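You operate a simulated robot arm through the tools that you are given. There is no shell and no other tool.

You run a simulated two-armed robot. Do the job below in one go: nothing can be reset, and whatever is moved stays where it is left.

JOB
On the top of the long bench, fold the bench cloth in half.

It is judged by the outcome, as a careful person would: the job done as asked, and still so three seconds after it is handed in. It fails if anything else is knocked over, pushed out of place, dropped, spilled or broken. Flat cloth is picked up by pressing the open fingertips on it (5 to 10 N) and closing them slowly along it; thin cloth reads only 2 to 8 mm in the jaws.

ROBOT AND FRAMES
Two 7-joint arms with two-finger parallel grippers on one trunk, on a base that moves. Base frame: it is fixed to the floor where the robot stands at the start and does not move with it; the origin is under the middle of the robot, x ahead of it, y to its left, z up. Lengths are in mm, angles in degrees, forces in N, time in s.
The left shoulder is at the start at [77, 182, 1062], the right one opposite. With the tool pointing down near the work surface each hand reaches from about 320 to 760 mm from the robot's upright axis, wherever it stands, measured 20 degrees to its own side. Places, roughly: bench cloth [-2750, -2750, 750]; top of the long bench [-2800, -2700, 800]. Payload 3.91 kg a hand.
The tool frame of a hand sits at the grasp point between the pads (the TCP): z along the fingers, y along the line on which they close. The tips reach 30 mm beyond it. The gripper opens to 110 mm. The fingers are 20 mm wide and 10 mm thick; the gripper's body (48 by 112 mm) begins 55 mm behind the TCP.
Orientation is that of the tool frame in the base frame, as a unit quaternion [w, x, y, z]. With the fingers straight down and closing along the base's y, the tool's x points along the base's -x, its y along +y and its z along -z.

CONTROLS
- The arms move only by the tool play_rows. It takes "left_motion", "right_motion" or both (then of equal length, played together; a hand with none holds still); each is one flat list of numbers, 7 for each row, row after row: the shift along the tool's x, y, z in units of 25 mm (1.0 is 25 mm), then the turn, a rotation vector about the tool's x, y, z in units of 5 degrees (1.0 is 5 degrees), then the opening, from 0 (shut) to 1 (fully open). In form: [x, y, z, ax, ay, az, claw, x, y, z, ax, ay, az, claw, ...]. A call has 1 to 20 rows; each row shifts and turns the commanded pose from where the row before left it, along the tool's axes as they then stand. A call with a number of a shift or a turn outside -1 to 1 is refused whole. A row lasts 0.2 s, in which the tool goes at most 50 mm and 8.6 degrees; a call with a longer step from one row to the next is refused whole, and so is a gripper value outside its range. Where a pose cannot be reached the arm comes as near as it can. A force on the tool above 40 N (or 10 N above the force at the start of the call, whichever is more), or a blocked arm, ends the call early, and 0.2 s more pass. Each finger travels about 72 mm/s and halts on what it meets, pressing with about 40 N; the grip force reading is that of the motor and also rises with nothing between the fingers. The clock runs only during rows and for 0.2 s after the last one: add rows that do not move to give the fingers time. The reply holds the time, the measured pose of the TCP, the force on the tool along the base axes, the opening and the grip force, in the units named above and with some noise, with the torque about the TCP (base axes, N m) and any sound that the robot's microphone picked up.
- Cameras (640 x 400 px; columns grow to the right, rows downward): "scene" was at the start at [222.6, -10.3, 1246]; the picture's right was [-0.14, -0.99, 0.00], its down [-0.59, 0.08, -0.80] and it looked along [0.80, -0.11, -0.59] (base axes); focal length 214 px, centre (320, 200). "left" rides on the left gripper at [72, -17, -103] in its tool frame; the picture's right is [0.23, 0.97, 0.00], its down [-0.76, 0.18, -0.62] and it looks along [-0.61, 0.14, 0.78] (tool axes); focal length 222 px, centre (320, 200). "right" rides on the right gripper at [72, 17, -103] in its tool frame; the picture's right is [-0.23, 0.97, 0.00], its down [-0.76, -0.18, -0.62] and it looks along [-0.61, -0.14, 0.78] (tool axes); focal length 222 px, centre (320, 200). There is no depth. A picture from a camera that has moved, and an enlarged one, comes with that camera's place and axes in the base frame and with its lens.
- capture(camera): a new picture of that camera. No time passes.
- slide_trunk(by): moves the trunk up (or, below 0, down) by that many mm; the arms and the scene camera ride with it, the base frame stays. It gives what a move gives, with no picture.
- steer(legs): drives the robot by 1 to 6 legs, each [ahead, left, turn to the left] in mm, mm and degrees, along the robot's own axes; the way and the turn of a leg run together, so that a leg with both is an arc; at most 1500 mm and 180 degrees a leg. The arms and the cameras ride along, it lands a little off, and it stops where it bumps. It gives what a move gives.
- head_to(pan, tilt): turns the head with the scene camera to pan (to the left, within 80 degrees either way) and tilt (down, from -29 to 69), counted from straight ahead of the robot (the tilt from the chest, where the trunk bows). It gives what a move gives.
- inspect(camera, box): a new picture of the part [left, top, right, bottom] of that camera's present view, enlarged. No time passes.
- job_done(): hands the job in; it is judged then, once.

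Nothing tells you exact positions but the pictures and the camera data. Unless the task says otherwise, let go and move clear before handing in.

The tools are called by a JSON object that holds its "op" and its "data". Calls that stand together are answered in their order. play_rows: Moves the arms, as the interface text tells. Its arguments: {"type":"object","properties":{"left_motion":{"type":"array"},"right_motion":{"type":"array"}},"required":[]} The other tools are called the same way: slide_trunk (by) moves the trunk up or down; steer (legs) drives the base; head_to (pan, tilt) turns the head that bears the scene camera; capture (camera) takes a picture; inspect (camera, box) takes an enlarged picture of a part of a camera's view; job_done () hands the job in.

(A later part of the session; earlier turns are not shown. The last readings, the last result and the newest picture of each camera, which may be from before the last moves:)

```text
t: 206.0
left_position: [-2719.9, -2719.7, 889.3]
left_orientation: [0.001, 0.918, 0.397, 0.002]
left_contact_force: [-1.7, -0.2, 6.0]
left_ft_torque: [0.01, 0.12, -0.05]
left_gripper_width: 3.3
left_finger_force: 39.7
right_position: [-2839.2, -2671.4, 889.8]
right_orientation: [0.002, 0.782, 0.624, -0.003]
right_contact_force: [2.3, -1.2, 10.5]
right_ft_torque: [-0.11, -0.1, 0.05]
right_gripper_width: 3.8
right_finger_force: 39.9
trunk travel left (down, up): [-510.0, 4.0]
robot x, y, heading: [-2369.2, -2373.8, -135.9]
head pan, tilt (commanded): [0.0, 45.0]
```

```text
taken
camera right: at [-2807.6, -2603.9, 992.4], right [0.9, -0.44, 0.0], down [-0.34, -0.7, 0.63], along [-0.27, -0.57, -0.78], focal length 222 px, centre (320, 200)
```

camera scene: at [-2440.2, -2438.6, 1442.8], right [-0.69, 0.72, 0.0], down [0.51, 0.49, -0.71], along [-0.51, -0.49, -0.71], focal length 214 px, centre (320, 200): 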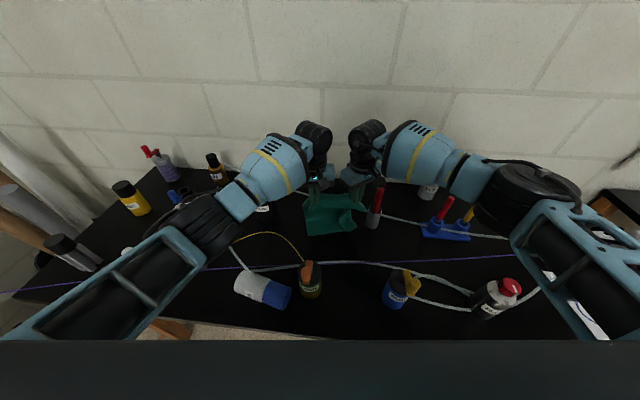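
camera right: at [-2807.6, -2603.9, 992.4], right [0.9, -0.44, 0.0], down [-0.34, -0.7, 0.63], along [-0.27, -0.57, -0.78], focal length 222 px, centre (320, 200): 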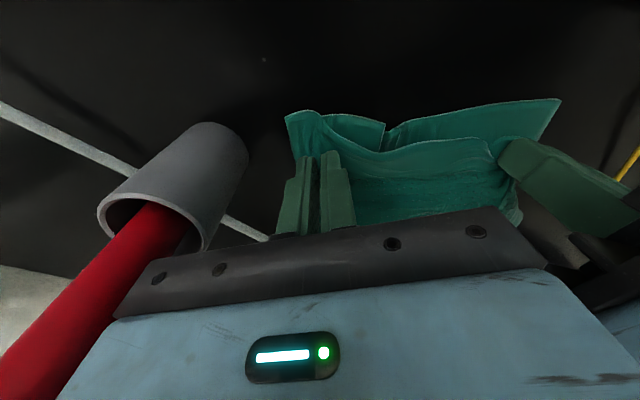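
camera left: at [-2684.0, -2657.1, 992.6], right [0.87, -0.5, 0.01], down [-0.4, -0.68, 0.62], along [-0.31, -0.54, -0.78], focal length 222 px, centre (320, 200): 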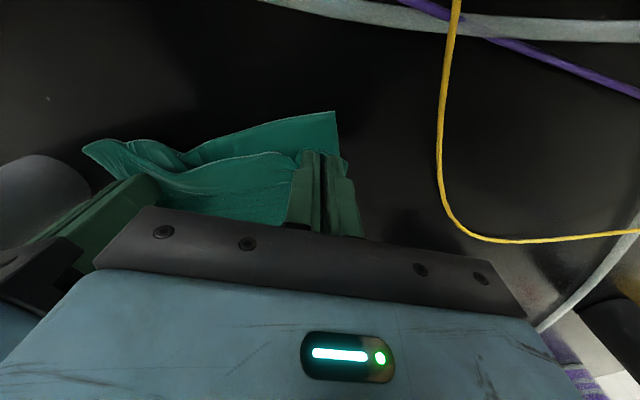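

The lower layer moved along because the fingers were pressing on it. I lift the left 18 mm clear first, shift back 26 mm, and lower again.

{"op": "play_rows", "data": {"left_motion": [0, 0, -0.4, 0, 0, 0, 0, 0, 0, -0.4, 0, 0, 0, 0, 0.35, -0.05, 0, 0, 0, 0, 0, 0.35, -0.05, 0, 0, 0, 0, 0, 0.35, -0.05, 0.3, 0, 0, 0, 0, 0, 0, 0.35, 0, 0, 0, 0, 0, 0, 0, 0, 0, 0, 0], "right_motion": [0, 0, -0.05, 0, 0, 0, 0, 0, 0, 0, 0, 0, 0, 0, 0, 0, 0, 0, 0, 0, 0, 0, 0, 0, 0, 0, 0, 0, 0, 0, 0, 0, 0, 0, 0, 0, 0, 0, 0, 0, 0, 0, 0, 0, 0, 0, 0, 0, 0]}}

{"op": "capture", "data": {"camera": "left"}}

{"op": "capture", "data": {"camera": "right"}}

```text
t: 207.6
left_position: [-2706.0, -2699.5, 893.1]
left_orientation: [0.0, 0.918, 0.397, 0.004]
left_contact_force: [-11.2, 1.0, -0.2]
left_ft_torque: [0.08, 0.36, -0.08]
left_gripper_width: 3.2
left_finger_force: 40.2
right_position: [-2838.6, -2670.7, 889.1]
right_orientation: [0.003, 0.781, 0.625, -0.001]
right_contact_force: [10.9, -1.9, 13.9]
right_ft_torque: [-0.15, -0.38, 0.13]
right_gripper_width: 4.4
right_finger_force: 39.9
trunk travel left (down, up): [-510.0, 4.0]
robot x, y, heading: [-2367.4, -2370.2, -136.2]
head pan, tilt (commanded): [0.0, 45.0]
```

```text
taken
camera left: at [-2669.0, -2635.0, 996.3], right [0.87, -0.5, 0.01], down [-0.4, -0.68, 0.62], along [-0.31, -0.54, -0.79], focal length 222 px, centre (320, 200)
```

left: 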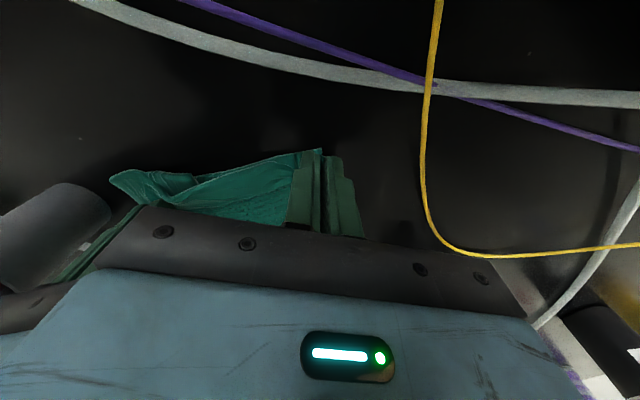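

```text
taken
camera right: at [-2806.1, -2603.4, 992.2], right [0.9, -0.44, 0.0], down [-0.34, -0.7, 0.63], along [-0.27, -0.57, -0.78], focal length 222 px, centre (320, 200)
```

right: 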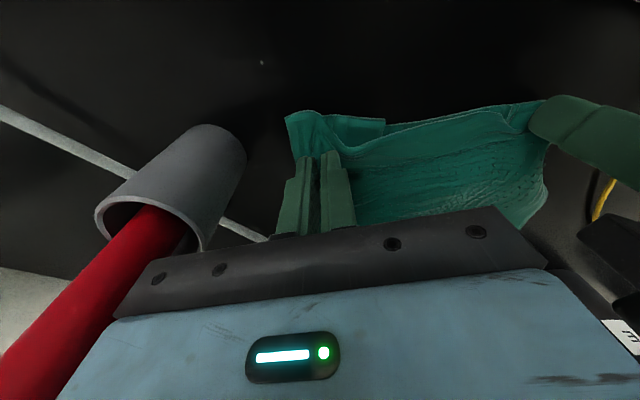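

Now the front edge lies on the lower edge along its length. I ease the tension slightly, lower the left to touch, and release both slowly.

{"op": "play_rows", "data": {"left_motion": [-0.075, -0.104, 0.1, 0, 0, 0, 0, 0, 0, 0.06, 0, 0, 0, 0, 0, 0, 0, 0, 0, 0, 0.05, 0, 0, 0, 0, 0, 0, 0.1, 0, 0, 0, 0, 0, 0, 0.15, 0, 0, 0, 0, 0, 0, 0.2, 0, 0, 0, 0, 0, 0, 0.25, 0, 0, 0, 0, 0, 0, 0.28, 0, 0, -0.1, 0, 0, 0, 0.28, 0, 0, -0.2, 0, 0, 0, 0.28, 0, 0, -0.4, 0, 0, 0, 0.28, 0, 0, -0.6, 0, 0, 0, 0.28, 0, 0, -0.8, 0, 0, 0, 0.28], "right_motion": [0, 0, 0, 0, 0, 0, 0, 0, 0, 0, 0, 0, 0, 0, 0, 0, 0, 0, 0, 0, 0.05, 0, 0, 0, 0, 0, 0, 0.1, 0, 0, 0, 0, 0, 0, 0.15, 0, 0, 0, 0, 0, 0, 0.2, 0, 0, 0, 0, 0, 0, 0.25, 0, 0, 0, 0, 0, 0, 0.28, 0, 0, -0.1, 0, 0, 0, 0.28, 0, 0, -0.2, 0, 0, 0, 0.28, 0, 0, -0.4, 0, 0, 0, 0.28, 0, 0, -0.6, 0, 0, 0, 0.28, 0, 0, -0.8, 0, 0, 0, 0.28]}}

{"op": "capture", "data": {"camera": "left"}}

{"op": "capture", "data": {"camera": "right"}}

```text
t: 210.4
left_position: [-2708.4, -2700.6, 940.5]
left_orientation: [0.0, 0.918, 0.397, 0.005]
left_contact_force: [-0.9, -0.2, -0.6]
left_ft_torque: [-0.02, 0.01, 0.0]
left_gripper_width: 30.9
left_finger_force: 0.1
right_position: [-2841.1, -2671.7, 942.5]
right_orientation: [0.002, 0.781, 0.624, -0.001]
right_contact_force: [0.2, 0.5, -0.5]
right_ft_torque: [0.02, 0.03, -0.02]
right_gripper_width: 31.0
right_finger_force: 0.0
trunk travel left (down, up): [-510.0, 4.0]
robot x, y, heading: [-2368.2, -2372.8, -136.3]
head pan, tilt (commanded): [0.0, 45.0]
```

```text
taken
camera left: at [-2673.3, -2636.6, 1043.1], right [0.87, -0.5, 0.01], down [-0.4, -0.68, 0.62], along [-0.3, -0.54, -0.79], focal length 222 px, centre (320, 200)
```

left: 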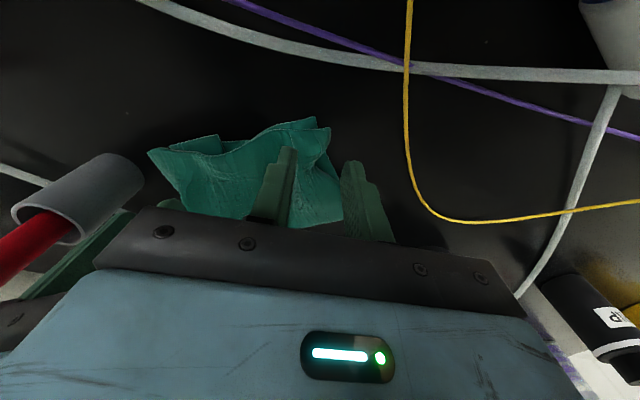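

```text
taken
camera right: at [-2808.2, -2604.0, 1045.7], right [0.9, -0.44, 0.0], down [-0.34, -0.7, 0.63], along [-0.27, -0.56, -0.78], focal length 222 px, centre (320, 200)
```

right: 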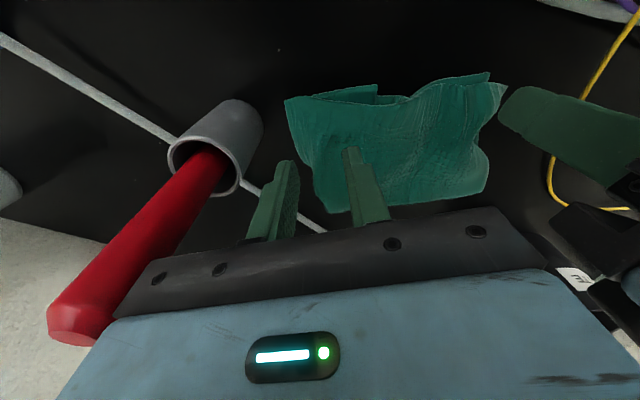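

Released. I raise both hands well clear and spread them to inspect the result.

{"op": "play_rows", "data": {"left_motion": [0, 0, -0.9, 0, 0, 0, 0.28, 0, 0, -0.9, 0, 0, 0, 0.28, 0, 0.3, -0.9, 0, 0, 0, 0.28, 0, 0.7, -0.9, 0, 0, 0, 0.28, 0, 0.9, -0.9, 0, 0, 0, 0.28, 0, 0.9, -0.6, 0, 0, 0, 0.28, 0, 0.9, 0, 0, 0, 0, 0.28], "right_motion": [0, 0, -0.9, 0, 0, 0, 0.28, 0, 0, -0.9, 0, 0, 0, 0.28, 0, 0, -0.9, 0, 0, 0, 0.28, 0.2, -0.2, -0.9, 0, 0, 0, 0.28, 0.5, -0.5, -0.9, 0, 0, 0, 0.28, 0.6, -0.5, -0.6, 0, 0, 0, 0.28, 0.6, -0.5, 0, 0, 0, 0, 0.28]}}

{"op": "capture", "data": {"camera": "scene"}}

{"op": "inspect", "data": {"camera": "scene", "box": [270, 190, 390, 270]}}

{"op": "capture", "data": {"camera": "left"}}

{"op": "capture", "data": {"camera": "right"}}

```text
t: 212.0
left_position: [-2643.3, -2764.7, 1069.5]
left_orientation: [0.001, 0.918, 0.397, 0.005]
left_contact_force: [0.2, -0.5, 0.2]
left_ft_torque: [0.0, -0.02, -0.05]
left_gripper_width: 30.5
left_finger_force: 0.0
right_position: [-2871.6, -2614.9, 1067.6]
right_orientation: [0.002, 0.781, 0.625, 0.0]
right_contact_force: [0.1, 0.0, 0.1]
right_ft_torque: [0.0, -0.01, 0.02]
right_gripper_width: 30.6
right_finger_force: 0.1
trunk travel left (down, up): [-510.0, 4.0]
robot x, y, heading: [-2373.6, -2375.4, -135.9]
head pan, tilt (commanded): [0.0, 45.0]
```

```text
taken
camera scene: at [-2439.5, -2437.9, 1442.9], right [-0.69, 0.72, 0.0], down [0.51, 0.49, -0.71], along [-0.51, -0.49, -0.71], focal length 214 px, centre (320, 200)
```

scene: 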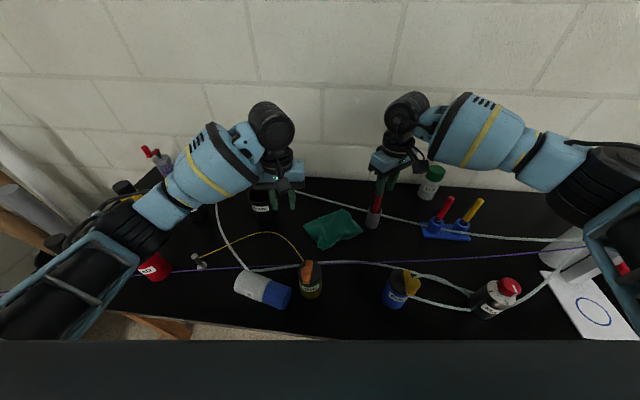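

```text
5.00 times, centred on (330, 230) of scene
camera zoom: at [-2439.5, -2437.9, 1442.9], right [-0.69, 0.72, 0.0], down [0.51, 0.49, -0.71], along [-0.51, -0.49, -0.71], focal length 1072 px, centre (270, 50)
```

zoom: 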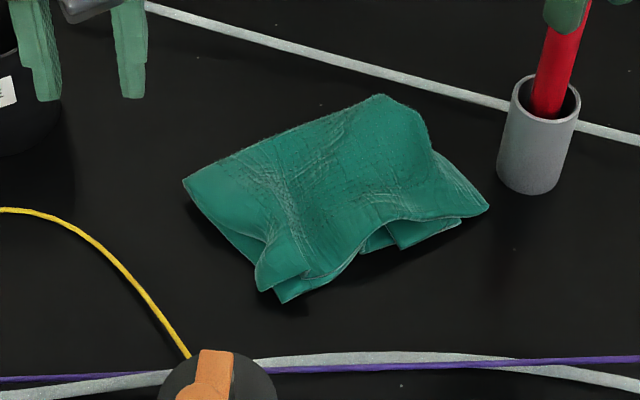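

```text
taken
camera left: at [-2607.4, -2699.8, 1172.6], right [0.86, -0.5, 0.01], down [-0.4, -0.68, 0.62], along [-0.3, -0.54, -0.79], focal length 222 px, centre (320, 200)
```

left: 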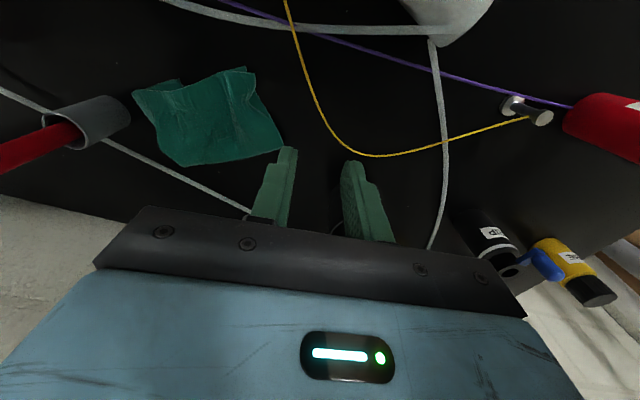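

```text
taken
camera right: at [-2838.6, -2546.5, 1172.1], right [0.9, -0.44, 0.0], down [-0.34, -0.7, 0.63], along [-0.27, -0.56, -0.78], focal length 222 px, centre (320, 200)
```

right: 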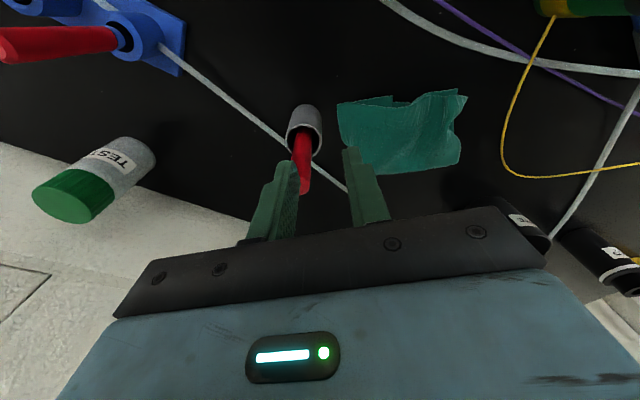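

The fold is now about half depth with the edges together, but it is rumpled and narrower than it should be (≈160 mm instead of ≈223 mm), so it must be drawn out sideways. I'll test turning the right hand so it can pinch the side edge with the fingers closing along that edge.

{"op": "play_rows", "data": {"left_motion": [0, 0, 0, 0, 0, 1, 0.34, 0, 0, 0, 0, 0, 1, 0.34, 0, 0, 0, 0, 0, 1, 0.34, 0, 0, 0, 0, 0, 1, 0.34, 0, 0, 0, 0, 0, 1, 0.34, 0, 0, 0, 0, 0, 1, 0.34, 0, 0, 0, 0, 0, 1, 0.34, 0, 0, 0, 0, 0, 1, 0.34, 0, 0, 0, 0, 0, 1, 0.34, 0, 0, 0, 0, 0, 1, 0.34, 0, 0, 0, 0, 0, 1, 0.34, 0, 0, 0, 0, 0, 0, 0.34, 0, 0, 0, 0, 0, 0, 0.34, 0, 0, 0, 0, 0, 0, 0.34, 0, 0, 0, 0, 0, 0, 0.34, 0, 0, 0, 0, 0, 0, 0.34, 0, 0, 0, 0, 0, 0, 0.34, 0, 0, 0, 0, 0, 0, 0.34], "right_motion": [0, 0, 0, 0, 0, 1, 0.34, 0, 0, 0, 0, 0, 1, 0.34, 0, 0, 0, 0, 0, 1, 0.34, 0, 0, 0, 0, 0, 1, 0.34, 0, 0, 0, 0, 0, 1, 0.34, 0, 0, 0, 0, 0, 1, 0.34, 0, 0, 0, 0, 0, 1, 0.34, 0, 0, 0, 0, 0, 1, 0.34, 0, 0, 0, 0, 0, 1, 0.34, 0, 0, 0, 0, 0, 1, 0.34, 0, 0, 0, 0, 0, 1, 0.34, 0, 0, 0, 0, 0, 1, 0.34, 0, 0, 0, 0, 0, 1, 0.34, 0, 0, 0, 0, 0, 1, 0.34, 0, 0, 0, 0, 0, 1, 0.34, 0, 0, 0, 0, 0, 1, 0.34, 0, 0, 0, 0, 0, 1, 0.34, 0, 0, 0, 0, 0, 1, 0.34]}}

{"op": "capture", "data": {"camera": "left"}}

{"op": "capture", "data": {"camera": "right"}}

```text
t: 215.8
left_position: [-2642.8, -2763.6, 1067.5]
left_orientation: [-0.002, 0.997, -0.071, 0.004]
left_contact_force: [0.4, 0.1, 0.2]
left_ft_torque: [-0.02, 0.02, 0.0]
left_gripper_width: 37.4
left_finger_force: 0.1
right_position: [-2872.6, -2614.0, 1066.8]
right_orientation: [0.003, 0.994, -0.113, 0.001]
right_contact_force: [-1.4, 0.2, -0.6]
right_ft_torque: [-0.01, 0.01, 0.0]
right_gripper_width: 37.4
right_finger_force: 0.1
trunk travel left (down, up): [-510.0, 4.0]
robot x, y, heading: [-2369.3, -2373.3, -136.0]
head pan, tilt (commanded): [0.0, 45.0]
```

```text
taken
camera left: at [-2570.1, -2757.7, 1172.4], right [0.09, -1.0, 0.0], down [-0.79, -0.07, 0.62], along [-0.61, -0.05, -0.79], focal length 222 px, centre (320, 200)
```

left: 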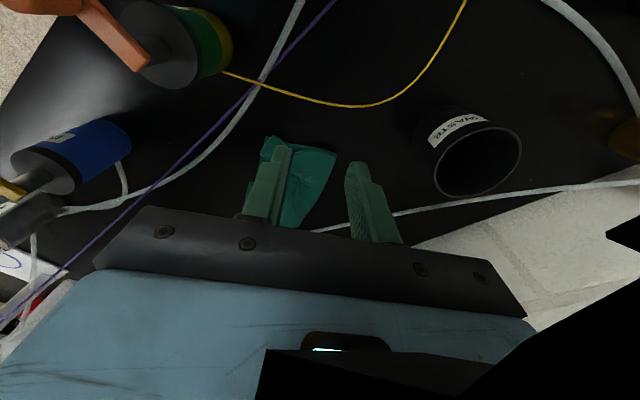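

```text
taken
camera right: at [-2805.2, -2646.9, 1172.0], right [-0.44, -0.9, 0.0], down [-0.7, 0.35, 0.62], along [-0.56, 0.27, -0.78], focal length 222 px, centre (320, 200)
```

right: 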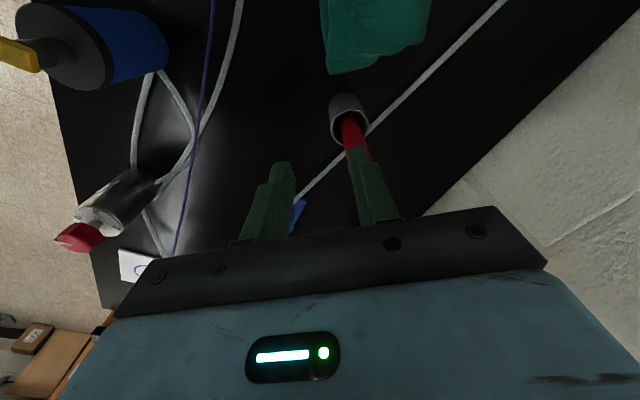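

The right hand turns freely this way, so both hands can now pinch the left and right sides with fingers closing along those sides. I bring them over the middles of the two sides and down to just above the cloth.

{"op": "play_rows", "data": {"left_motion": [-0.734, -0.093, 0, 0, 0, 0, 0.34, -0.734, -0.093, 0, 0, 0, 0, 0.34, -0.734, -0.093, 0, 0, 0, 0, 0.34, -0.734, -0.093, 0, 0, 0, 0, 0.34, -0.734, -0.093, 0, 0, 0, 0, 0.34, 0, 0, 0.9, 0, 0, 0, 0.34, 0, 0, 0.9, 0, 0, 0, 0.34, 0, 0, 0.9, 0, 0, 0, 0.34, 0, 0, 0.9, 0, 0, 0, 0.34], "right_motion": [0.28, 0.64, 0, 0, 0, 0, 0.34, 0.28, 0.64, 0, 0, 0, 0, 0.34, 0.28, 0.64, 0, 0, 0, 0, 0.34, 0.28, 0.64, 0, 0, 0, 0, 0.34, 0.28, 0.64, 0, 0, 0, 0, 0.34, 0, 0, 0.9, 0, 0, 0, 0.34, 0, 0, 0.9, 0, 0, 0, 0.34, 0, 0, 0.9, 0, 0, 0, 0.34, 0, 0, 0.9, 0, 0, 0, 0.34]}}

{"op": "capture", "data": {"camera": "left"}}

{"op": "capture", "data": {"camera": "right"}}

{"op": "capture", "data": {"camera": "scene"}}

```text
t: 217.8
left_position: [-2730.6, -2741.6, 974.9]
left_orientation: [-0.001, 0.997, -0.07, 0.007]
left_contact_force: [30.9, -13.1, -4.8]
left_ft_torque: [1.38, 3.29, 0.28]
left_gripper_width: 37.3
left_finger_force: 0.1
right_position: [-2856.9, -2699.4, 975.1]
right_orientation: [0.003, 0.993, -0.115, 0.0]
right_contact_force: [-31.2, 11.7, 4.8]
right_ft_torque: [-1.57, -3.84, 0.07]
right_gripper_width: 37.6
right_finger_force: 0.0
trunk travel left (down, up): [-510.0, 4.0]
robot x, y, heading: [-2368.3, -2373.2, -136.2]
head pan, tilt (commanded): [0.0, 45.0]
```

```text
taken
camera left: at [-2658.3, -2735.3, 1079.6], right [0.09, -1.0, 0.0], down [-0.79, -0.07, 0.61], along [-0.61, -0.05, -0.79], focal length 222 px, centre (320, 200)
```

left: 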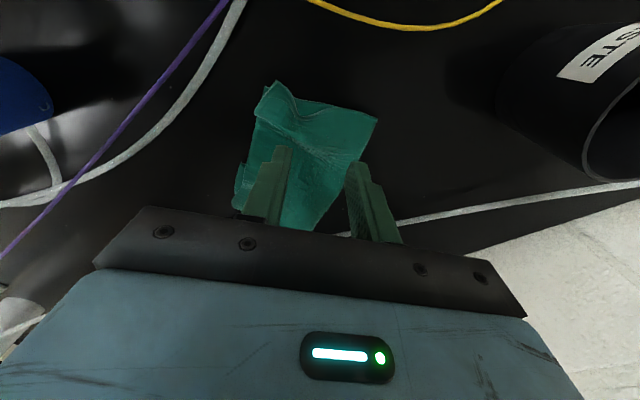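

```text
taken
camera right: at [-2791.1, -2732.5, 1080.5], right [-0.44, -0.9, 0.0], down [-0.7, 0.35, 0.62], along [-0.56, 0.27, -0.78], focal length 222 px, centre (320, 200)
```

right: 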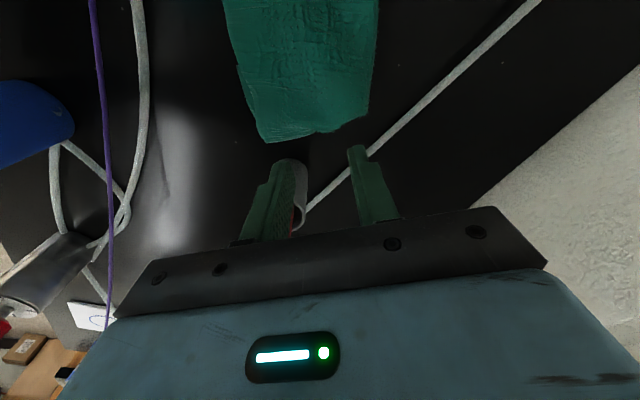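

```text
taken
camera scene: at [-2440.0, -2438.4, 1442.8], right [-0.69, 0.72, 0.0], down [0.51, 0.49, -0.71], along [-0.51, -0.49, -0.71], focal length 214 px, centre (320, 200)
```

scene: 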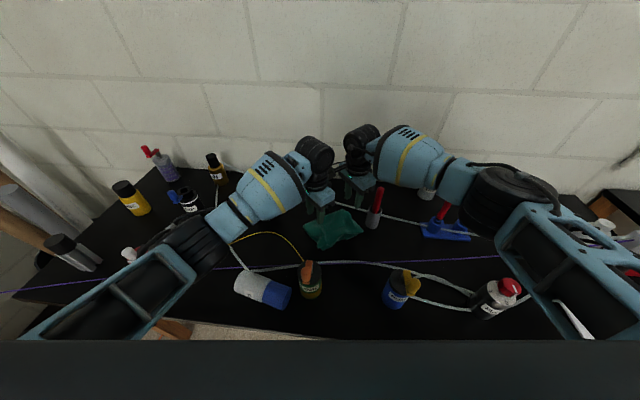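

The two hands touch each other (equal and opposite 31 N) because the right camera faces the left hand. I back them apart immediately.

{"op": "play_rows", "data": {"left_motion": [0.25, 0, 0, 0, 0, 0, 0.34, 0.25, 0, 0, 0, 0, 0, 0.34], "right_motion": [-0.3, 0, 0, 0, 0, 0, 0.34, -0.3, 0, 0, 0, 0, 0, 0.34]}}

{"op": "inspect", "data": {"camera": "scene", "box": [260, 120, 460, 270]}}

```text
t: 218.4
left_position: [-2719.7, -2739.9, 978.9]
left_orientation: [-0.002, 0.997, -0.073, 0.004]
left_contact_force: [-0.4, 0.1, -0.1]
left_ft_torque: [0.0, -0.01, -0.02]
left_gripper_width: 37.6
left_finger_force: 0.0
right_position: [-2867.9, -2698.5, 976.6]
right_orientation: [0.003, 0.994, -0.109, 0.002]
right_contact_force: [-0.7, 0.4, 1.5]
right_ft_torque: [0.01, 0.01, 0.0]
right_gripper_width: 37.1
right_finger_force: 0.0
trunk travel left (down, up): [-510.0, 4.0]
robot x, y, heading: [-2368.9, -2374.5, -135.9]
head pan, tilt (commanded): [0.0, 45.0]
```

```text
2.67 times, centred on (360, 195) of scene
camera zoom: at [-2439.7, -2438.2, 1442.9], right [-0.69, 0.72, 0.0], down [0.51, 0.49, -0.71], along [-0.51, -0.49, -0.71], focal length 572 px, centre (213, 213)
```

zoom: 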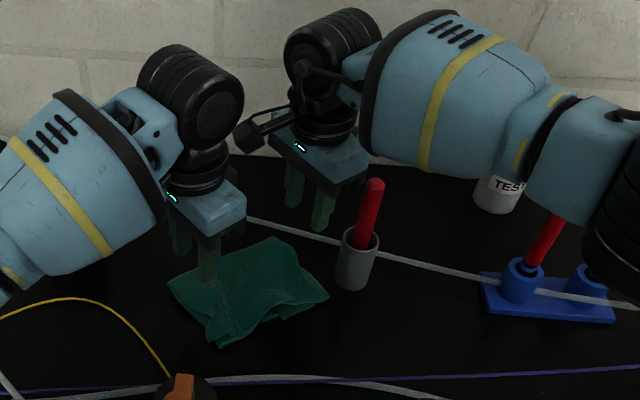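

Clear now. I bring them 4 mm inward each and lower to about 20 mm above the cloth to check the placement.

{"op": "play_rows", "data": {"left_motion": [-0.1, 0, 0.7, 0, 0, 0, 0.34, 0, 0, 0.9, 0, 0, 0, 0.34, 0, 0, 0.9, 0, 0, 0, 0.34, 0, 0, 0.4, 0, 0, 0, 0.34], "right_motion": [0.1, 0, 0.7, 0, 0, 0, 0.34, 0, 0, 0.9, 0, 0, 0, 0.34, 0, 0, 0.9, 0, 0, 0, 0.34, 0, 0, 0.4, 0, 0, 0, 0.34]}}

{"op": "capture", "data": {"camera": "left"}}

{"op": "capture", "data": {"camera": "right"}}

```text
t: 219.4
left_position: [-2721.2, -2738.9, 906.8]
left_orientation: [-0.001, 0.997, -0.071, 0.005]
left_contact_force: [1.1, -0.5, 0.0]
left_ft_torque: [0.0, 0.02, -0.02]
left_gripper_width: 37.3
left_finger_force: 0.1
right_position: [-2867.2, -2698.9, 904.5]
right_orientation: [0.003, 0.994, -0.111, 0.001]
right_contact_force: [0.0, -0.4, 0.8]
right_ft_torque: [-0.01, 0.01, 0.02]
right_gripper_width: 37.7
right_finger_force: 0.0
trunk travel left (down, up): [-510.0, 4.0]
robot x, y, heading: [-2368.8, -2374.7, -136.1]
head pan, tilt (commanded): [0.0, 45.0]
```

```text
taken
camera left: at [-2648.3, -2733.7, 1008.6], right [0.09, -1.0, 0.0], down [-0.78, -0.07, 0.62], along [-0.61, -0.05, -0.79], focal length 222 px, centre (320, 200)
```

left: 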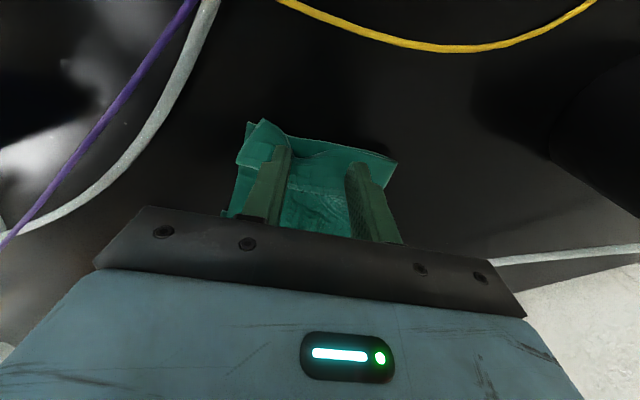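

```text
taken
camera right: at [-2800.3, -2730.5, 1008.7], right [-0.44, -0.9, 0.0], down [-0.7, 0.34, 0.62], along [-0.56, 0.27, -0.78], focal length 222 px, centre (320, 200)
```

right: 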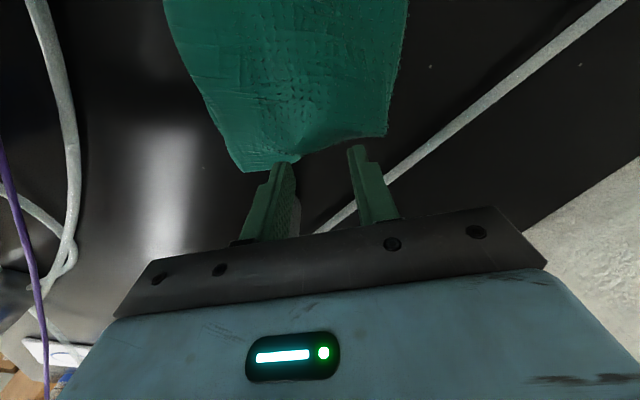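

The right fingers are just outside the cloth's right side, and there isn't room for both hands yet. I'll work one at a time: move the left hand away, then pinch the right side.

{"op": "play_rows", "data": {"left_motion": [0, 0, -0.8, 0, 0, 0, 0.34, 0.8, 0, -0.8, 0, 0, 0, 0.34, 0.8, 0, 0, 0, 0, 0, 0.34, 0, 0, 0, 0, 0, 0, 0.34, 0, 0, 0, 0, 0, 0, 0.34, 0, 0, 0, 0, 0, 0, 0.34, 0, 0, 0, 0, 0, 0, 0.34], "right_motion": [0, 0, 0, 0, 0, 0, 0.34, 0, 0, 0, 0, 0, 0, 0.34, 0.28, 0, 0, 0, 0, 0, 0.34, 0.28, 0, 0, 0, 0, 0, 0.34, 0, 0, 0.4, 0, 0, 0, 0.34, 0, 0, 0.3, 0, 0, 0, 0.34, 0, 0, 0, 0, 0, 0, 0.34]}}

{"op": "capture", "data": {"camera": "right"}}

{"op": "capture", "data": {"camera": "left"}}

```text
t: 221.0
left_position: [-2679.7, -2746.7, 947.8]
left_orientation: [-0.001, 0.997, -0.071, 0.005]
left_contact_force: [0.1, -0.4, 0.0]
left_ft_torque: [-0.01, 0.0, 0.03]
left_gripper_width: 37.3
left_finger_force: 0.0
right_position: [-2852.9, -2699.8, 890.2]
right_orientation: [0.005, 0.994, -0.111, 0.0]
right_contact_force: [-0.1, 0.5, 13.9]
right_ft_torque: [-0.01, -0.07, 0.01]
right_gripper_width: 37.5
right_finger_force: 0.1
trunk travel left (down, up): [-510.0, 4.0]
robot x, y, heading: [-2366.8, -2374.5, -136.1]
head pan, tilt (commanded): [0.0, 45.0]
```

```text
taken
camera right: at [-2786.1, -2733.0, 994.0], right [-0.44, -0.9, 0.01], down [-0.7, 0.35, 0.62], along [-0.56, 0.27, -0.78], focal length 222 px, centre (320, 200)
```

right: 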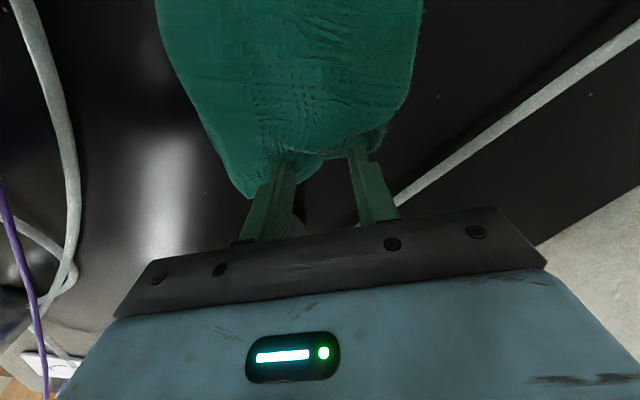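

```text
taken
camera left: at [-2607.2, -2739.7, 1050.3], right [0.09, -1.0, 0.0], down [-0.78, -0.07, 0.62], along [-0.61, -0.05, -0.79], focal length 222 px, centre (320, 200)
```

left: 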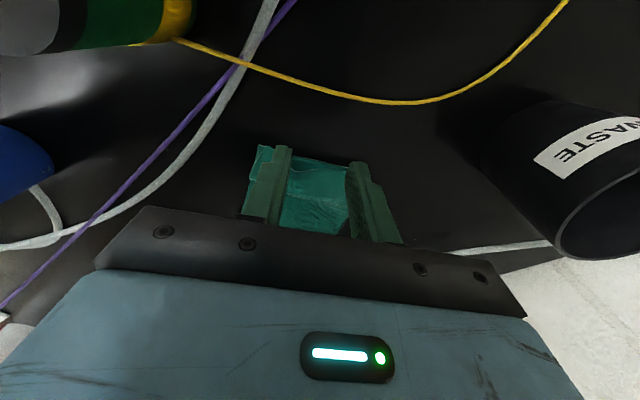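

{"op": "inspect", "data": {"camera": "right", "box": [200, 80, 420, 240]}}

```text
2.50 times, centred on (310, 160) of right
camera zoom: at [-2786.1, -2733.0, 994.0], right [-0.44, -0.9, 0.01], down [-0.7, 0.35, 0.62], along [-0.56, 0.27, -0.78], focal length 555 px, centre (345, 300)
```

zoom: 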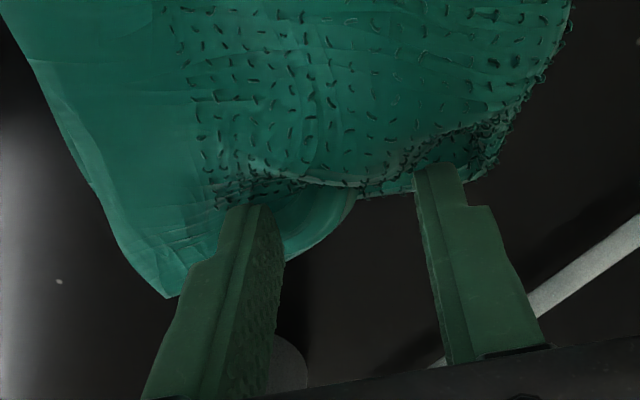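

The right margin is partly tucked under here. I'll place the right fingers 11 mm further in, press and pinch the stack, so I can pull this side out.

{"op": "play_rows", "data": {"right_motion": [0, 0, -0.3, 0, 0, 0, 0.4, 0.22, 0, 0, 0, 0, 0, 0.4, 0.22, 0, 0, 0, 0, 0, 0.4, 0, 0, 0.3, 0, 0, 0, 0.4, 0, 0, 0.05, 0, 0, 0, 0.4, 0, 0, 0, 0, 0, 0, 0.4]}}

{"op": "inspect", "data": {"camera": "right", "box": [200, 80, 420, 240]}}

```text
t: 222.4
left_position: [-2680.6, -2744.8, 948.2]
left_orientation: [-0.001, 0.997, -0.072, 0.004]
left_contact_force: [-0.6, 0.9, 0.2]
left_ft_torque: [0.02, 0.01, 0.02]
left_gripper_width: 37.8
left_finger_force: 0.0
right_position: [-2841.3, -2703.4, 889.5]
right_orientation: [0.004, 0.994, -0.111, 0.0]
right_contact_force: [-1.5, 0.7, 13.6]
right_ft_torque: [-0.03, -0.06, -0.03]
right_gripper_width: 43.7
right_finger_force: 0.1
trunk travel left (down, up): [-510.0, 4.0]
robot x, y, heading: [-2368.9, -2374.8, -135.9]
head pan, tilt (commanded): [0.0, 45.0]
```

```text
2.50 times, centred on (310, 160) of right
camera zoom: at [-2775.1, -2735.7, 992.8], right [-0.44, -0.9, 0.01], down [-0.7, 0.35, 0.62], along [-0.56, 0.27, -0.78], focal length 555 px, centre (345, 300)
```

zoom: 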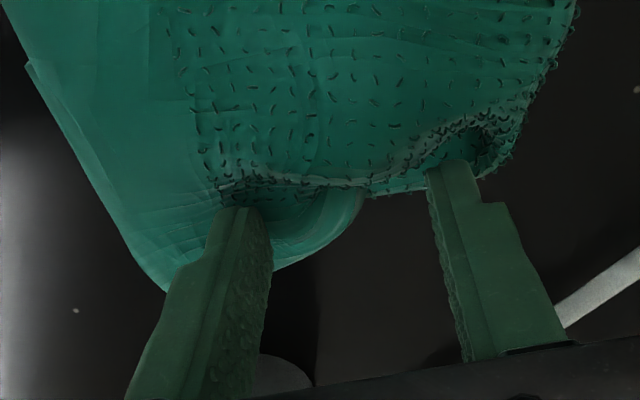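

The puffy stack got pushed along. I lift the right hand higher, move in 20 mm, and come straight down on it.

{"op": "play_rows", "data": {"right_motion": [0, 0, -0.8, 0, 0, 0, 0.45, 0, 0, -0.5, 0, 0, 0, 0.45, 0.4, 0, 0, 0, 0, 0, 0.45, 0.4, 0, 0, 0, 0, 0, 0.45, 0, 0, 0.6, 0, 0, 0, 0.45, 0, 0, 0.6, 0, 0, 0, 0.45, 0, 0, 0.1, 0, 0, 0, 0.45, 0, 0, 0, 0, 0, 0, 0.45]}}

{"op": "capture", "data": {"camera": "right"}}

{"op": "inspect", "data": {"camera": "right", "box": [200, 80, 420, 240]}}

```text
t: 224.2
left_position: [-2679.4, -2745.2, 948.9]
left_orientation: [0.0, 0.997, -0.071, 0.004]
left_contact_force: [0.1, -0.6, -0.3]
left_ft_torque: [-0.01, -0.02, 0.0]
left_gripper_width: 37.6
left_finger_force: 0.1
right_position: [-2822.6, -2709.0, 890.5]
right_orientation: [0.005, 0.994, -0.111, 0.0]
right_contact_force: [0.4, 0.4, 18.1]
right_ft_torque: [-0.2, -0.1, 0.04]
right_gripper_width: 49.2
right_finger_force: 0.0
trunk travel left (down, up): [-510.0, 4.0]
robot x, y, heading: [-2368.1, -2373.9, -135.9]
head pan, tilt (commanded): [0.0, 45.0]
```

```text
taken
camera right: at [-2756.3, -2740.5, 994.2], right [-0.44, -0.9, 0.01], down [-0.7, 0.35, 0.62], along [-0.56, 0.26, -0.78], focal length 222 px, centre (320, 200)
```

right: 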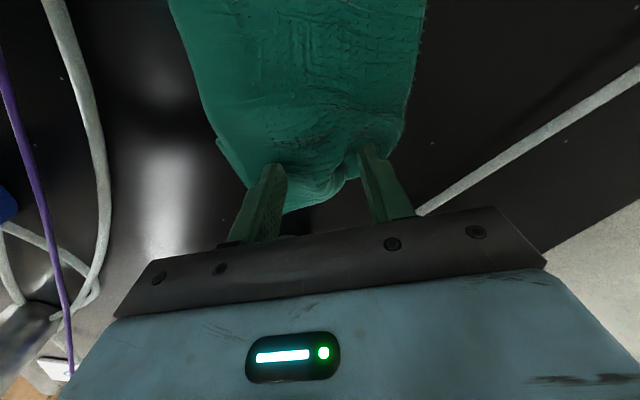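

```text
2.50 times, centred on (310, 160) of right
camera zoom: at [-2756.3, -2740.5, 994.2], right [-0.44, -0.9, 0.01], down [-0.7, 0.35, 0.62], along [-0.56, 0.26, -0.78], focal length 555 px, centre (345, 300)
```

zoom: 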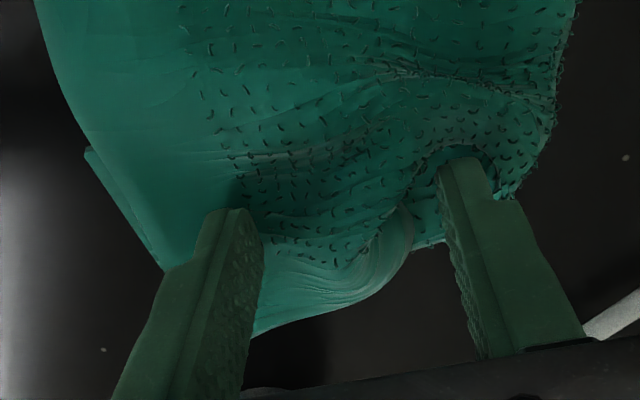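

Now the fingers straddle the right end of the stack with 18 N. I close slowly to pinch it.

{"op": "play_rows", "data": {"right_motion": [0, 0, 0, 0, 0, 0, 0.43, 0, 0, 0, 0, 0, 0, 0.415, 0, 0, 0, 0, 0, 0, 0.4, 0, 0, 0, 0, 0, 0, 0.385, 0, 0, 0, 0, 0, 0, 0.37, 0, 0, 0, 0, 0, 0, 0.355, 0, 0, 0, 0, 0, 0, 0.34, 0, 0, 0, 0, 0, 0, 0.325, 0, 0, 0, 0, 0, 0, 0.31, 0, 0, 0, 0, 0, 0, 0.295, 0, 0, 0, 0, 0, 0, 0.28, 0, 0, 0, 0, 0, 0, 0.265, 0, 0, 0, 0, 0, 0, 0.25, 0, 0, 0, 0, 0, 0, 0.235, 0, 0, 0, 0, 0, 0, 0.22, 0, 0, 0, 0, 0, 0, 0.205, 0, 0, 0, 0, 0, 0, 0.19, 0, 0, 0, 0, 0, 0, 0.175]}}

{"op": "play_rows", "data": {"right_motion": [0, 0, 0, 0, 0, 0, 0.16, 0, 0, 0, 0, 0, 0, 0.145, 0, 0, 0, 0, 0, 0, 0.13, 0, 0, 0, 0, 0, 0, 0.115, 0, 0, 0, 0, 0, 0, 0.1, 0, 0, 0, 0, 0, 0, 0.085, 0, 0, 0, 0, 0, 0, 0.07, 0, 0, 0, 0, 0, 0, 0.055, 0, 0, 0, 0, 0, 0, 0.04, 0, 0, 0, 0, 0, 0, 0.025, 0, 0, 0, 0, 0, 0, 0.01, 0, 0, 0, 0, 0, 0, 0, 0, 0, 0, 0, 0, 0, 0]}}

{"op": "inspect", "data": {"camera": "right", "box": [200, 80, 420, 240]}}

```text
t: 228.0
left_position: [-2680.0, -2745.8, 947.1]
left_orientation: [-0.002, 0.997, -0.072, 0.005]
left_contact_force: [-0.8, -0.3, -0.5]
left_ft_torque: [-0.01, -0.03, -0.01]
left_gripper_width: 37.4
left_finger_force: 0.0
right_position: [-2824.0, -2708.9, 890.0]
right_orientation: [0.005, 0.994, -0.112, 0.0]
right_contact_force: [-0.3, -2.4, 25.1]
right_ft_torque: [-0.31, -0.12, 0.0]
right_gripper_width: 20.0
right_finger_force: 0.8
trunk travel left (down, up): [-510.0, 4.0]
robot x, y, heading: [-2365.3, -2374.8, -136.2]
head pan, tilt (commanded): [0.0, 45.0]
```

```text
t: 230.8
left_position: [-2679.4, -2745.0, 946.1]
left_orientation: [0.0, 0.997, -0.071, 0.004]
left_contact_force: [0.0, 0.1, 0.1]
left_ft_torque: [0.03, -0.02, 0.01]
left_gripper_width: 37.4
left_finger_force: 0.1
right_position: [-2824.3, -2707.4, 889.6]
right_orientation: [0.004, 0.994, -0.111, -0.001]
right_contact_force: [-3.9, 1.8, 23.5]
right_ft_torque: [-0.14, -0.06, -0.04]
right_gripper_width: 6.9
right_finger_force: 39.5
trunk travel left (down, up): [-510.0, 4.0]
robot x, y, heading: [-2371.4, -2377.8, -136.1]
head pan, tilt (commanded): [0.0, 45.0]
```

```text
2.50 times, centred on (310, 160) of right
camera zoom: at [-2756.9, -2739.8, 993.3], right [-0.44, -0.9, 0.01], down [-0.7, 0.35, 0.62], along [-0.56, 0.27, -0.78], focal length 555 px, centre (345, 300)
```

zoom: 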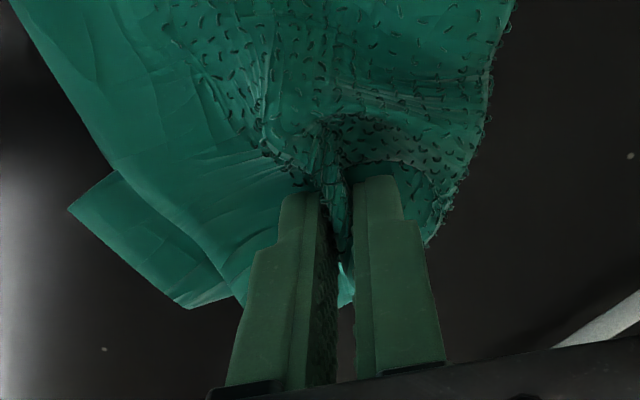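

The right side is gripped (6.9 mm, several layers). I raise it a few mm and drag it to the right and slightly toward me, which draws the cloth out lengthwise and squares it up, making room for the left hand.

{"op": "play_rows", "data": {"right_motion": [0, 0, -0.1, 0, 0, 0, 0, 0, 0, -0.15, 0, 0, 0, 0, -0.224, -0.305, 0, 0, 0, 0, 0, -0.224, -0.305, 0, 0, 0, 0, 0, -0.224, -0.305, 0, 0, 0, 0, 0, -0.224, -0.305, 0, 0, 0, 0, 0, -0.224, -0.305, 0, 0, 0, 0, 0, -0.224, -0.305, 0, 0, 0, 0, 0, 0, 0, 0, 0, 0, 0, 0]}}

{"op": "capture", "data": {"camera": "scene"}}

{"op": "inspect", "data": {"camera": "scene", "box": [260, 170, 420, 270]}}

{"op": "capture", "data": {"camera": "left"}}

{"op": "capture", "data": {"camera": "right"}}

```text
t: 232.8
left_position: [-2679.7, -2746.2, 946.7]
left_orientation: [-0.001, 0.997, -0.071, 0.005]
left_contact_force: [-0.4, -1.0, -0.4]
left_ft_torque: [0.02, -0.03, 0.01]
left_gripper_width: 37.4
left_finger_force: 0.1
right_position: [-2845.4, -2656.0, 893.7]
right_orientation: [0.002, 0.994, -0.112, 0.0]
right_contact_force: [-0.3, 0.0, 2.6]
right_ft_torque: [-0.03, -0.04, 0.0]
right_gripper_width: 6.1
right_finger_force: 39.8
trunk travel left (down, up): [-510.0, 4.0]
robot x, y, heading: [-2369.6, -2370.3, -136.0]
head pan, tilt (commanded): [0.0, 45.0]
```

```text
taken
camera scene: at [-2439.3, -2438.2, 1443.0], right [-0.69, 0.72, 0.0], down [0.51, 0.49, -0.71], along [-0.51, -0.49, -0.71], focal length 214 px, centre (320, 200)
```

scene: 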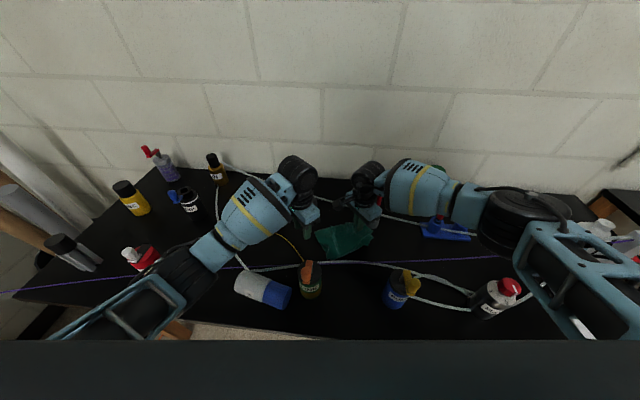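

```text
4.00 times, centred on (340, 220) of scene
camera zoom: at [-2439.3, -2438.2, 1443.0], right [-0.69, 0.72, 0.0], down [0.51, 0.49, -0.71], along [-0.51, -0.49, -0.71], focal length 858 px, centre (240, 120)
```

zoom: 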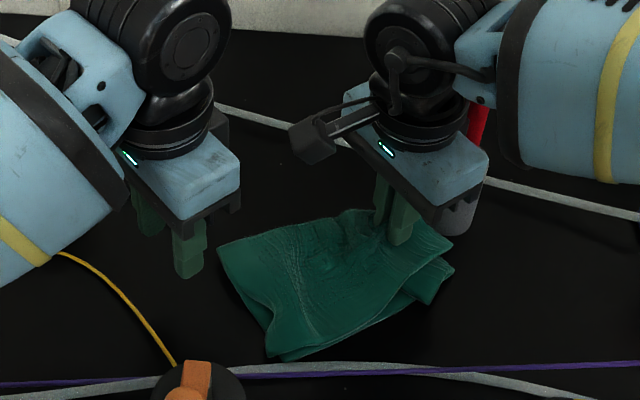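

```text
taken
camera left: at [-2607.6, -2740.1, 1049.3], right [0.09, -1.0, 0.0], down [-0.79, -0.07, 0.62], along [-0.61, -0.05, -0.79], focal length 222 px, centre (320, 200)
```

left: 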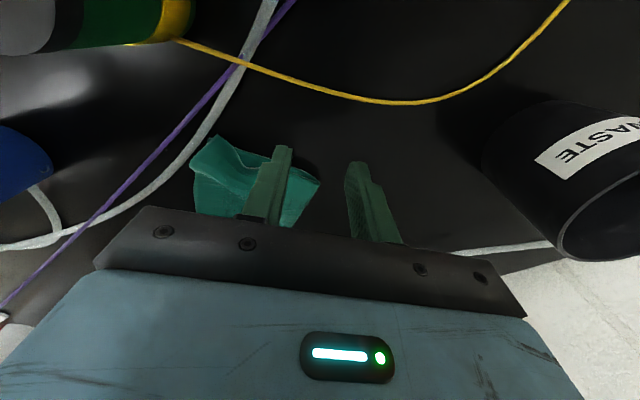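

```text
taken
camera right: at [-2779.1, -2688.3, 997.1], right [-0.44, -0.9, 0.0], down [-0.7, 0.34, 0.62], along [-0.56, 0.27, -0.78], focal length 222 px, centre (320, 200)
```

right: 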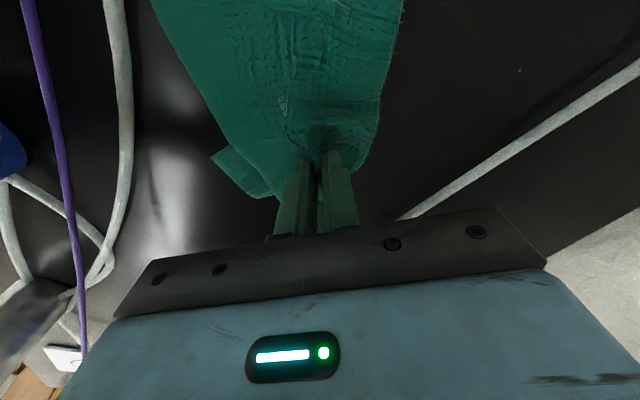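

The whole stack slid along instead of stretching. I need the right hand as an anchor with its camera out of the way: release, lift, and turn it back to neutral with fingers closed.

{"op": "play_rows", "data": {"right_motion": [0, 0, 0, 0, 0, 0, 0.1, 0, 0, 0, 0, 0, 0, 0.2, 0, 0, -0.3, 0, 0, 0, 0.25, 0, 0, -0.8, 0, 0, 0, 0.25, 0, 0, -0.9, 0, 0, 0, 0.25, 0, 0, -0.9, 0, 0, 0, 0, 0, 0, 0, 0, 0, -0.97, 0, 0, 0, 0, 0, 0, -0.97, 0, 0, 0, 0, 0, 0, -0.97, 0, 0, 0, 0, 0, 0, -0.97, 0, 0, 0, 0, 0, 0, -0.97, 0, 0, 0, 0, 0, 0, -0.97, 0, 0, 0, 0, 0, 0, -0.97, 0, 0, 0, 0, 0, 0, -0.97, 0, 0, 0, 0, 0, 0, -0.97, 0, 0, 0, 0, 0, 0, -0.97, 0, 0, 0, 0, 0, 0, -0.97, 0, 0, 0, 0, 0, 0, -0.97, 0]}}

{"op": "inspect", "data": {"camera": "scene", "box": [260, 170, 420, 270]}}

{"op": "capture", "data": {"camera": "right"}}

```text
t: 236.6
left_position: [-2680.6, -2746.1, 946.7]
left_orientation: [-0.001, 0.997, -0.071, 0.004]
left_contact_force: [-0.1, -0.6, -0.3]
left_ft_torque: [0.03, 0.0, 0.03]
left_gripper_width: 37.4
left_finger_force: 0.1
right_position: [-2846.9, -2655.9, 966.5]
right_orientation: [0.003, 0.922, 0.386, -0.001]
right_contact_force: [0.5, 0.1, 0.9]
right_ft_torque: [-0.01, 0.01, 0.05]
right_gripper_width: 0.0
right_finger_force: 38.2
trunk travel left (down, up): [-510.0, 4.0]
robot x, y, heading: [-2365.3, -2376.5, -136.2]
head pan, tilt (commanded): [0.0, 45.0]
```

```text
4.00 times, centred on (340, 220) of scene
camera zoom: at [-2439.6, -2438.1, 1442.9], right [-0.69, 0.72, 0.0], down [0.51, 0.49, -0.71], along [-0.51, -0.49, -0.71], focal length 858 px, centre (240, 120)
```

zoom: 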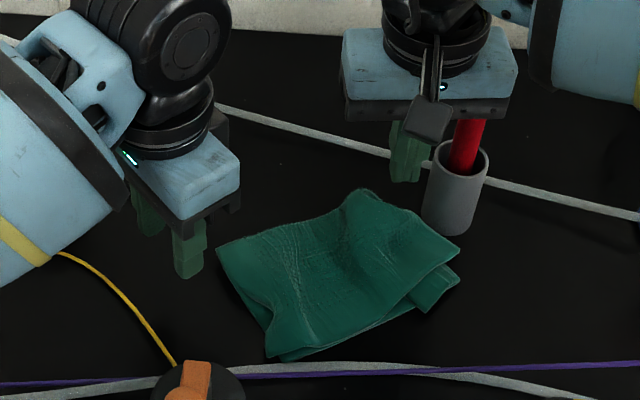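

```text
taken
camera right: at [-2783.2, -2615.5, 1069.4], right [0.54, -0.84, 0.0], down [-0.66, -0.42, 0.62], along [-0.53, -0.34, -0.78], focal length 222 px, centre (320, 200)
```

right: 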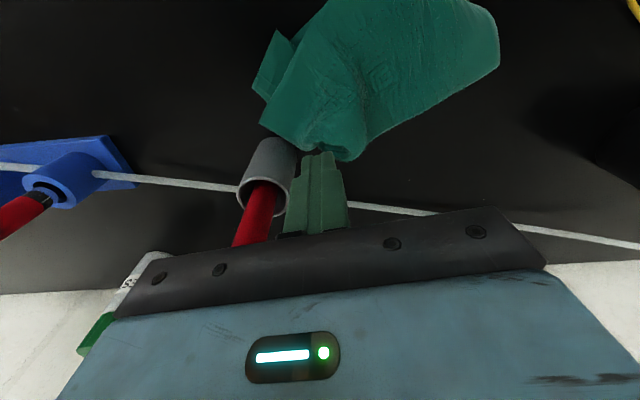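

Open edges are now about 195 mm long, but the crease side is still gathered (~140 mm). I'll anchor the right end of the crease with the right fingertips and draw the left end of the crease outward with the left ones.

{"op": "play_rows", "data": {"left_motion": [-0.967, 0, 0, 0, 0, 0, 0, -0.967, 0, 0, 0, 0, 0, 0, -0.967, 0, 0, 0, 0, 0, 0, 0, 0, 0.6, 0, 0, 0, 0, 0, 0, 0.6, 0, 0, 0, 0, 0, 0, 0.6, 0, 0, 0, 0, 0, 0, 0.1, 0, 0, 0, 0], "right_motion": [-0.556, 0.373, 0, 0, 0, 0, 0, -0.556, 0.373, 0, 0, 0, 0, 0, -0.556, 0.373, 0, 0, 0, 0, 0, 0, 0, 0.8, 0, 0, 0, 0, 0, 0, 0.8, 0, 0, 0, 0, 0, 0, 0.8, 0, 0, 0, 0, 0, 0, 0.2, 0, 0, 0, 0]}}

{"op": "capture", "data": {"camera": "left"}}

{"op": "capture", "data": {"camera": "right"}}

{"op": "inspect", "data": {"camera": "scene", "box": [260, 150, 420, 270]}}

```text
t: 238.2
left_position: [-2751.7, -2736.3, 898.7]
left_orientation: [-0.001, 0.997, -0.072, 0.004]
left_contact_force: [-0.4, 0.8, 0.8]
left_ft_torque: [0.0, 0.03, -0.05]
left_gripper_width: 0.0
left_finger_force: 38.0
right_position: [-2857.3, -2705.4, 901.7]
right_orientation: [0.002, 0.923, 0.385, -0.001]
right_contact_force: [0.1, 0.4, -0.4]
right_ft_torque: [0.02, -0.03, 0.03]
right_gripper_width: 0.1
right_finger_force: 37.7
trunk travel left (down, up): [-510.0, 4.0]
robot x, y, heading: [-2365.9, -2371.9, -136.3]
head pan, tilt (commanded): [0.0, 45.0]
```

```text
taken
camera left: at [-2679.3, -2730.1, 1001.8], right [0.09, -1.0, 0.0], down [-0.78, -0.07, 0.62], along [-0.61, -0.05, -0.79], focal length 222 px, centre (320, 200)
```

left: 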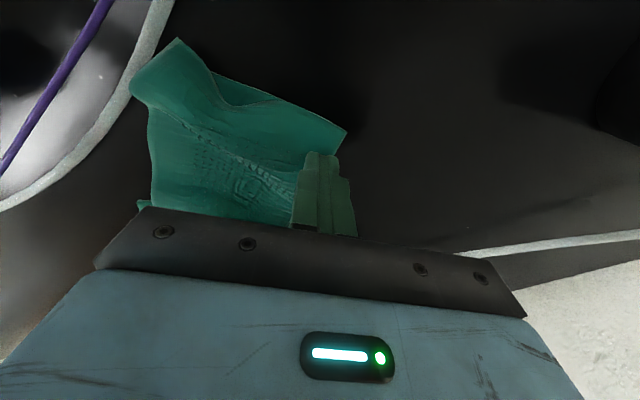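

```text
taken
camera right: at [-2793.0, -2665.5, 1005.2], right [0.53, -0.85, 0.0], down [-0.66, -0.41, 0.62], along [-0.53, -0.34, -0.78], focal length 222 px, centre (320, 200)
```

right: 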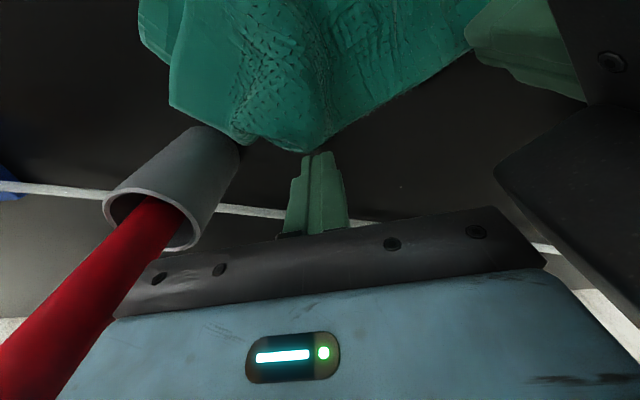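

```text
3.33 times, centred on (340, 210) of scene
camera zoom: at [-2439.5, -2438.0, 1443.0], right [-0.69, 0.72, 0.0], down [0.51, 0.49, -0.71], along [-0.51, -0.49, -0.71], focal length 715 px, centre (253, 167)
```

zoom: 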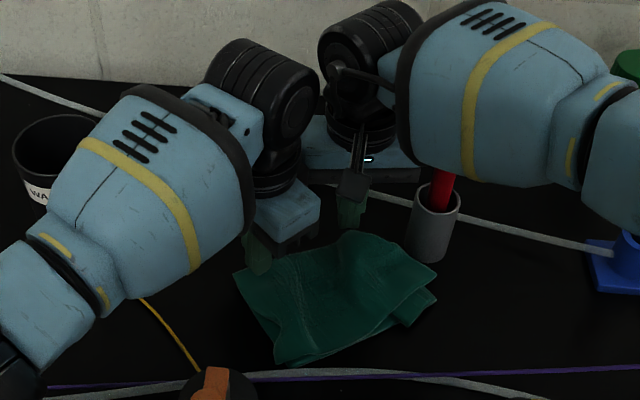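

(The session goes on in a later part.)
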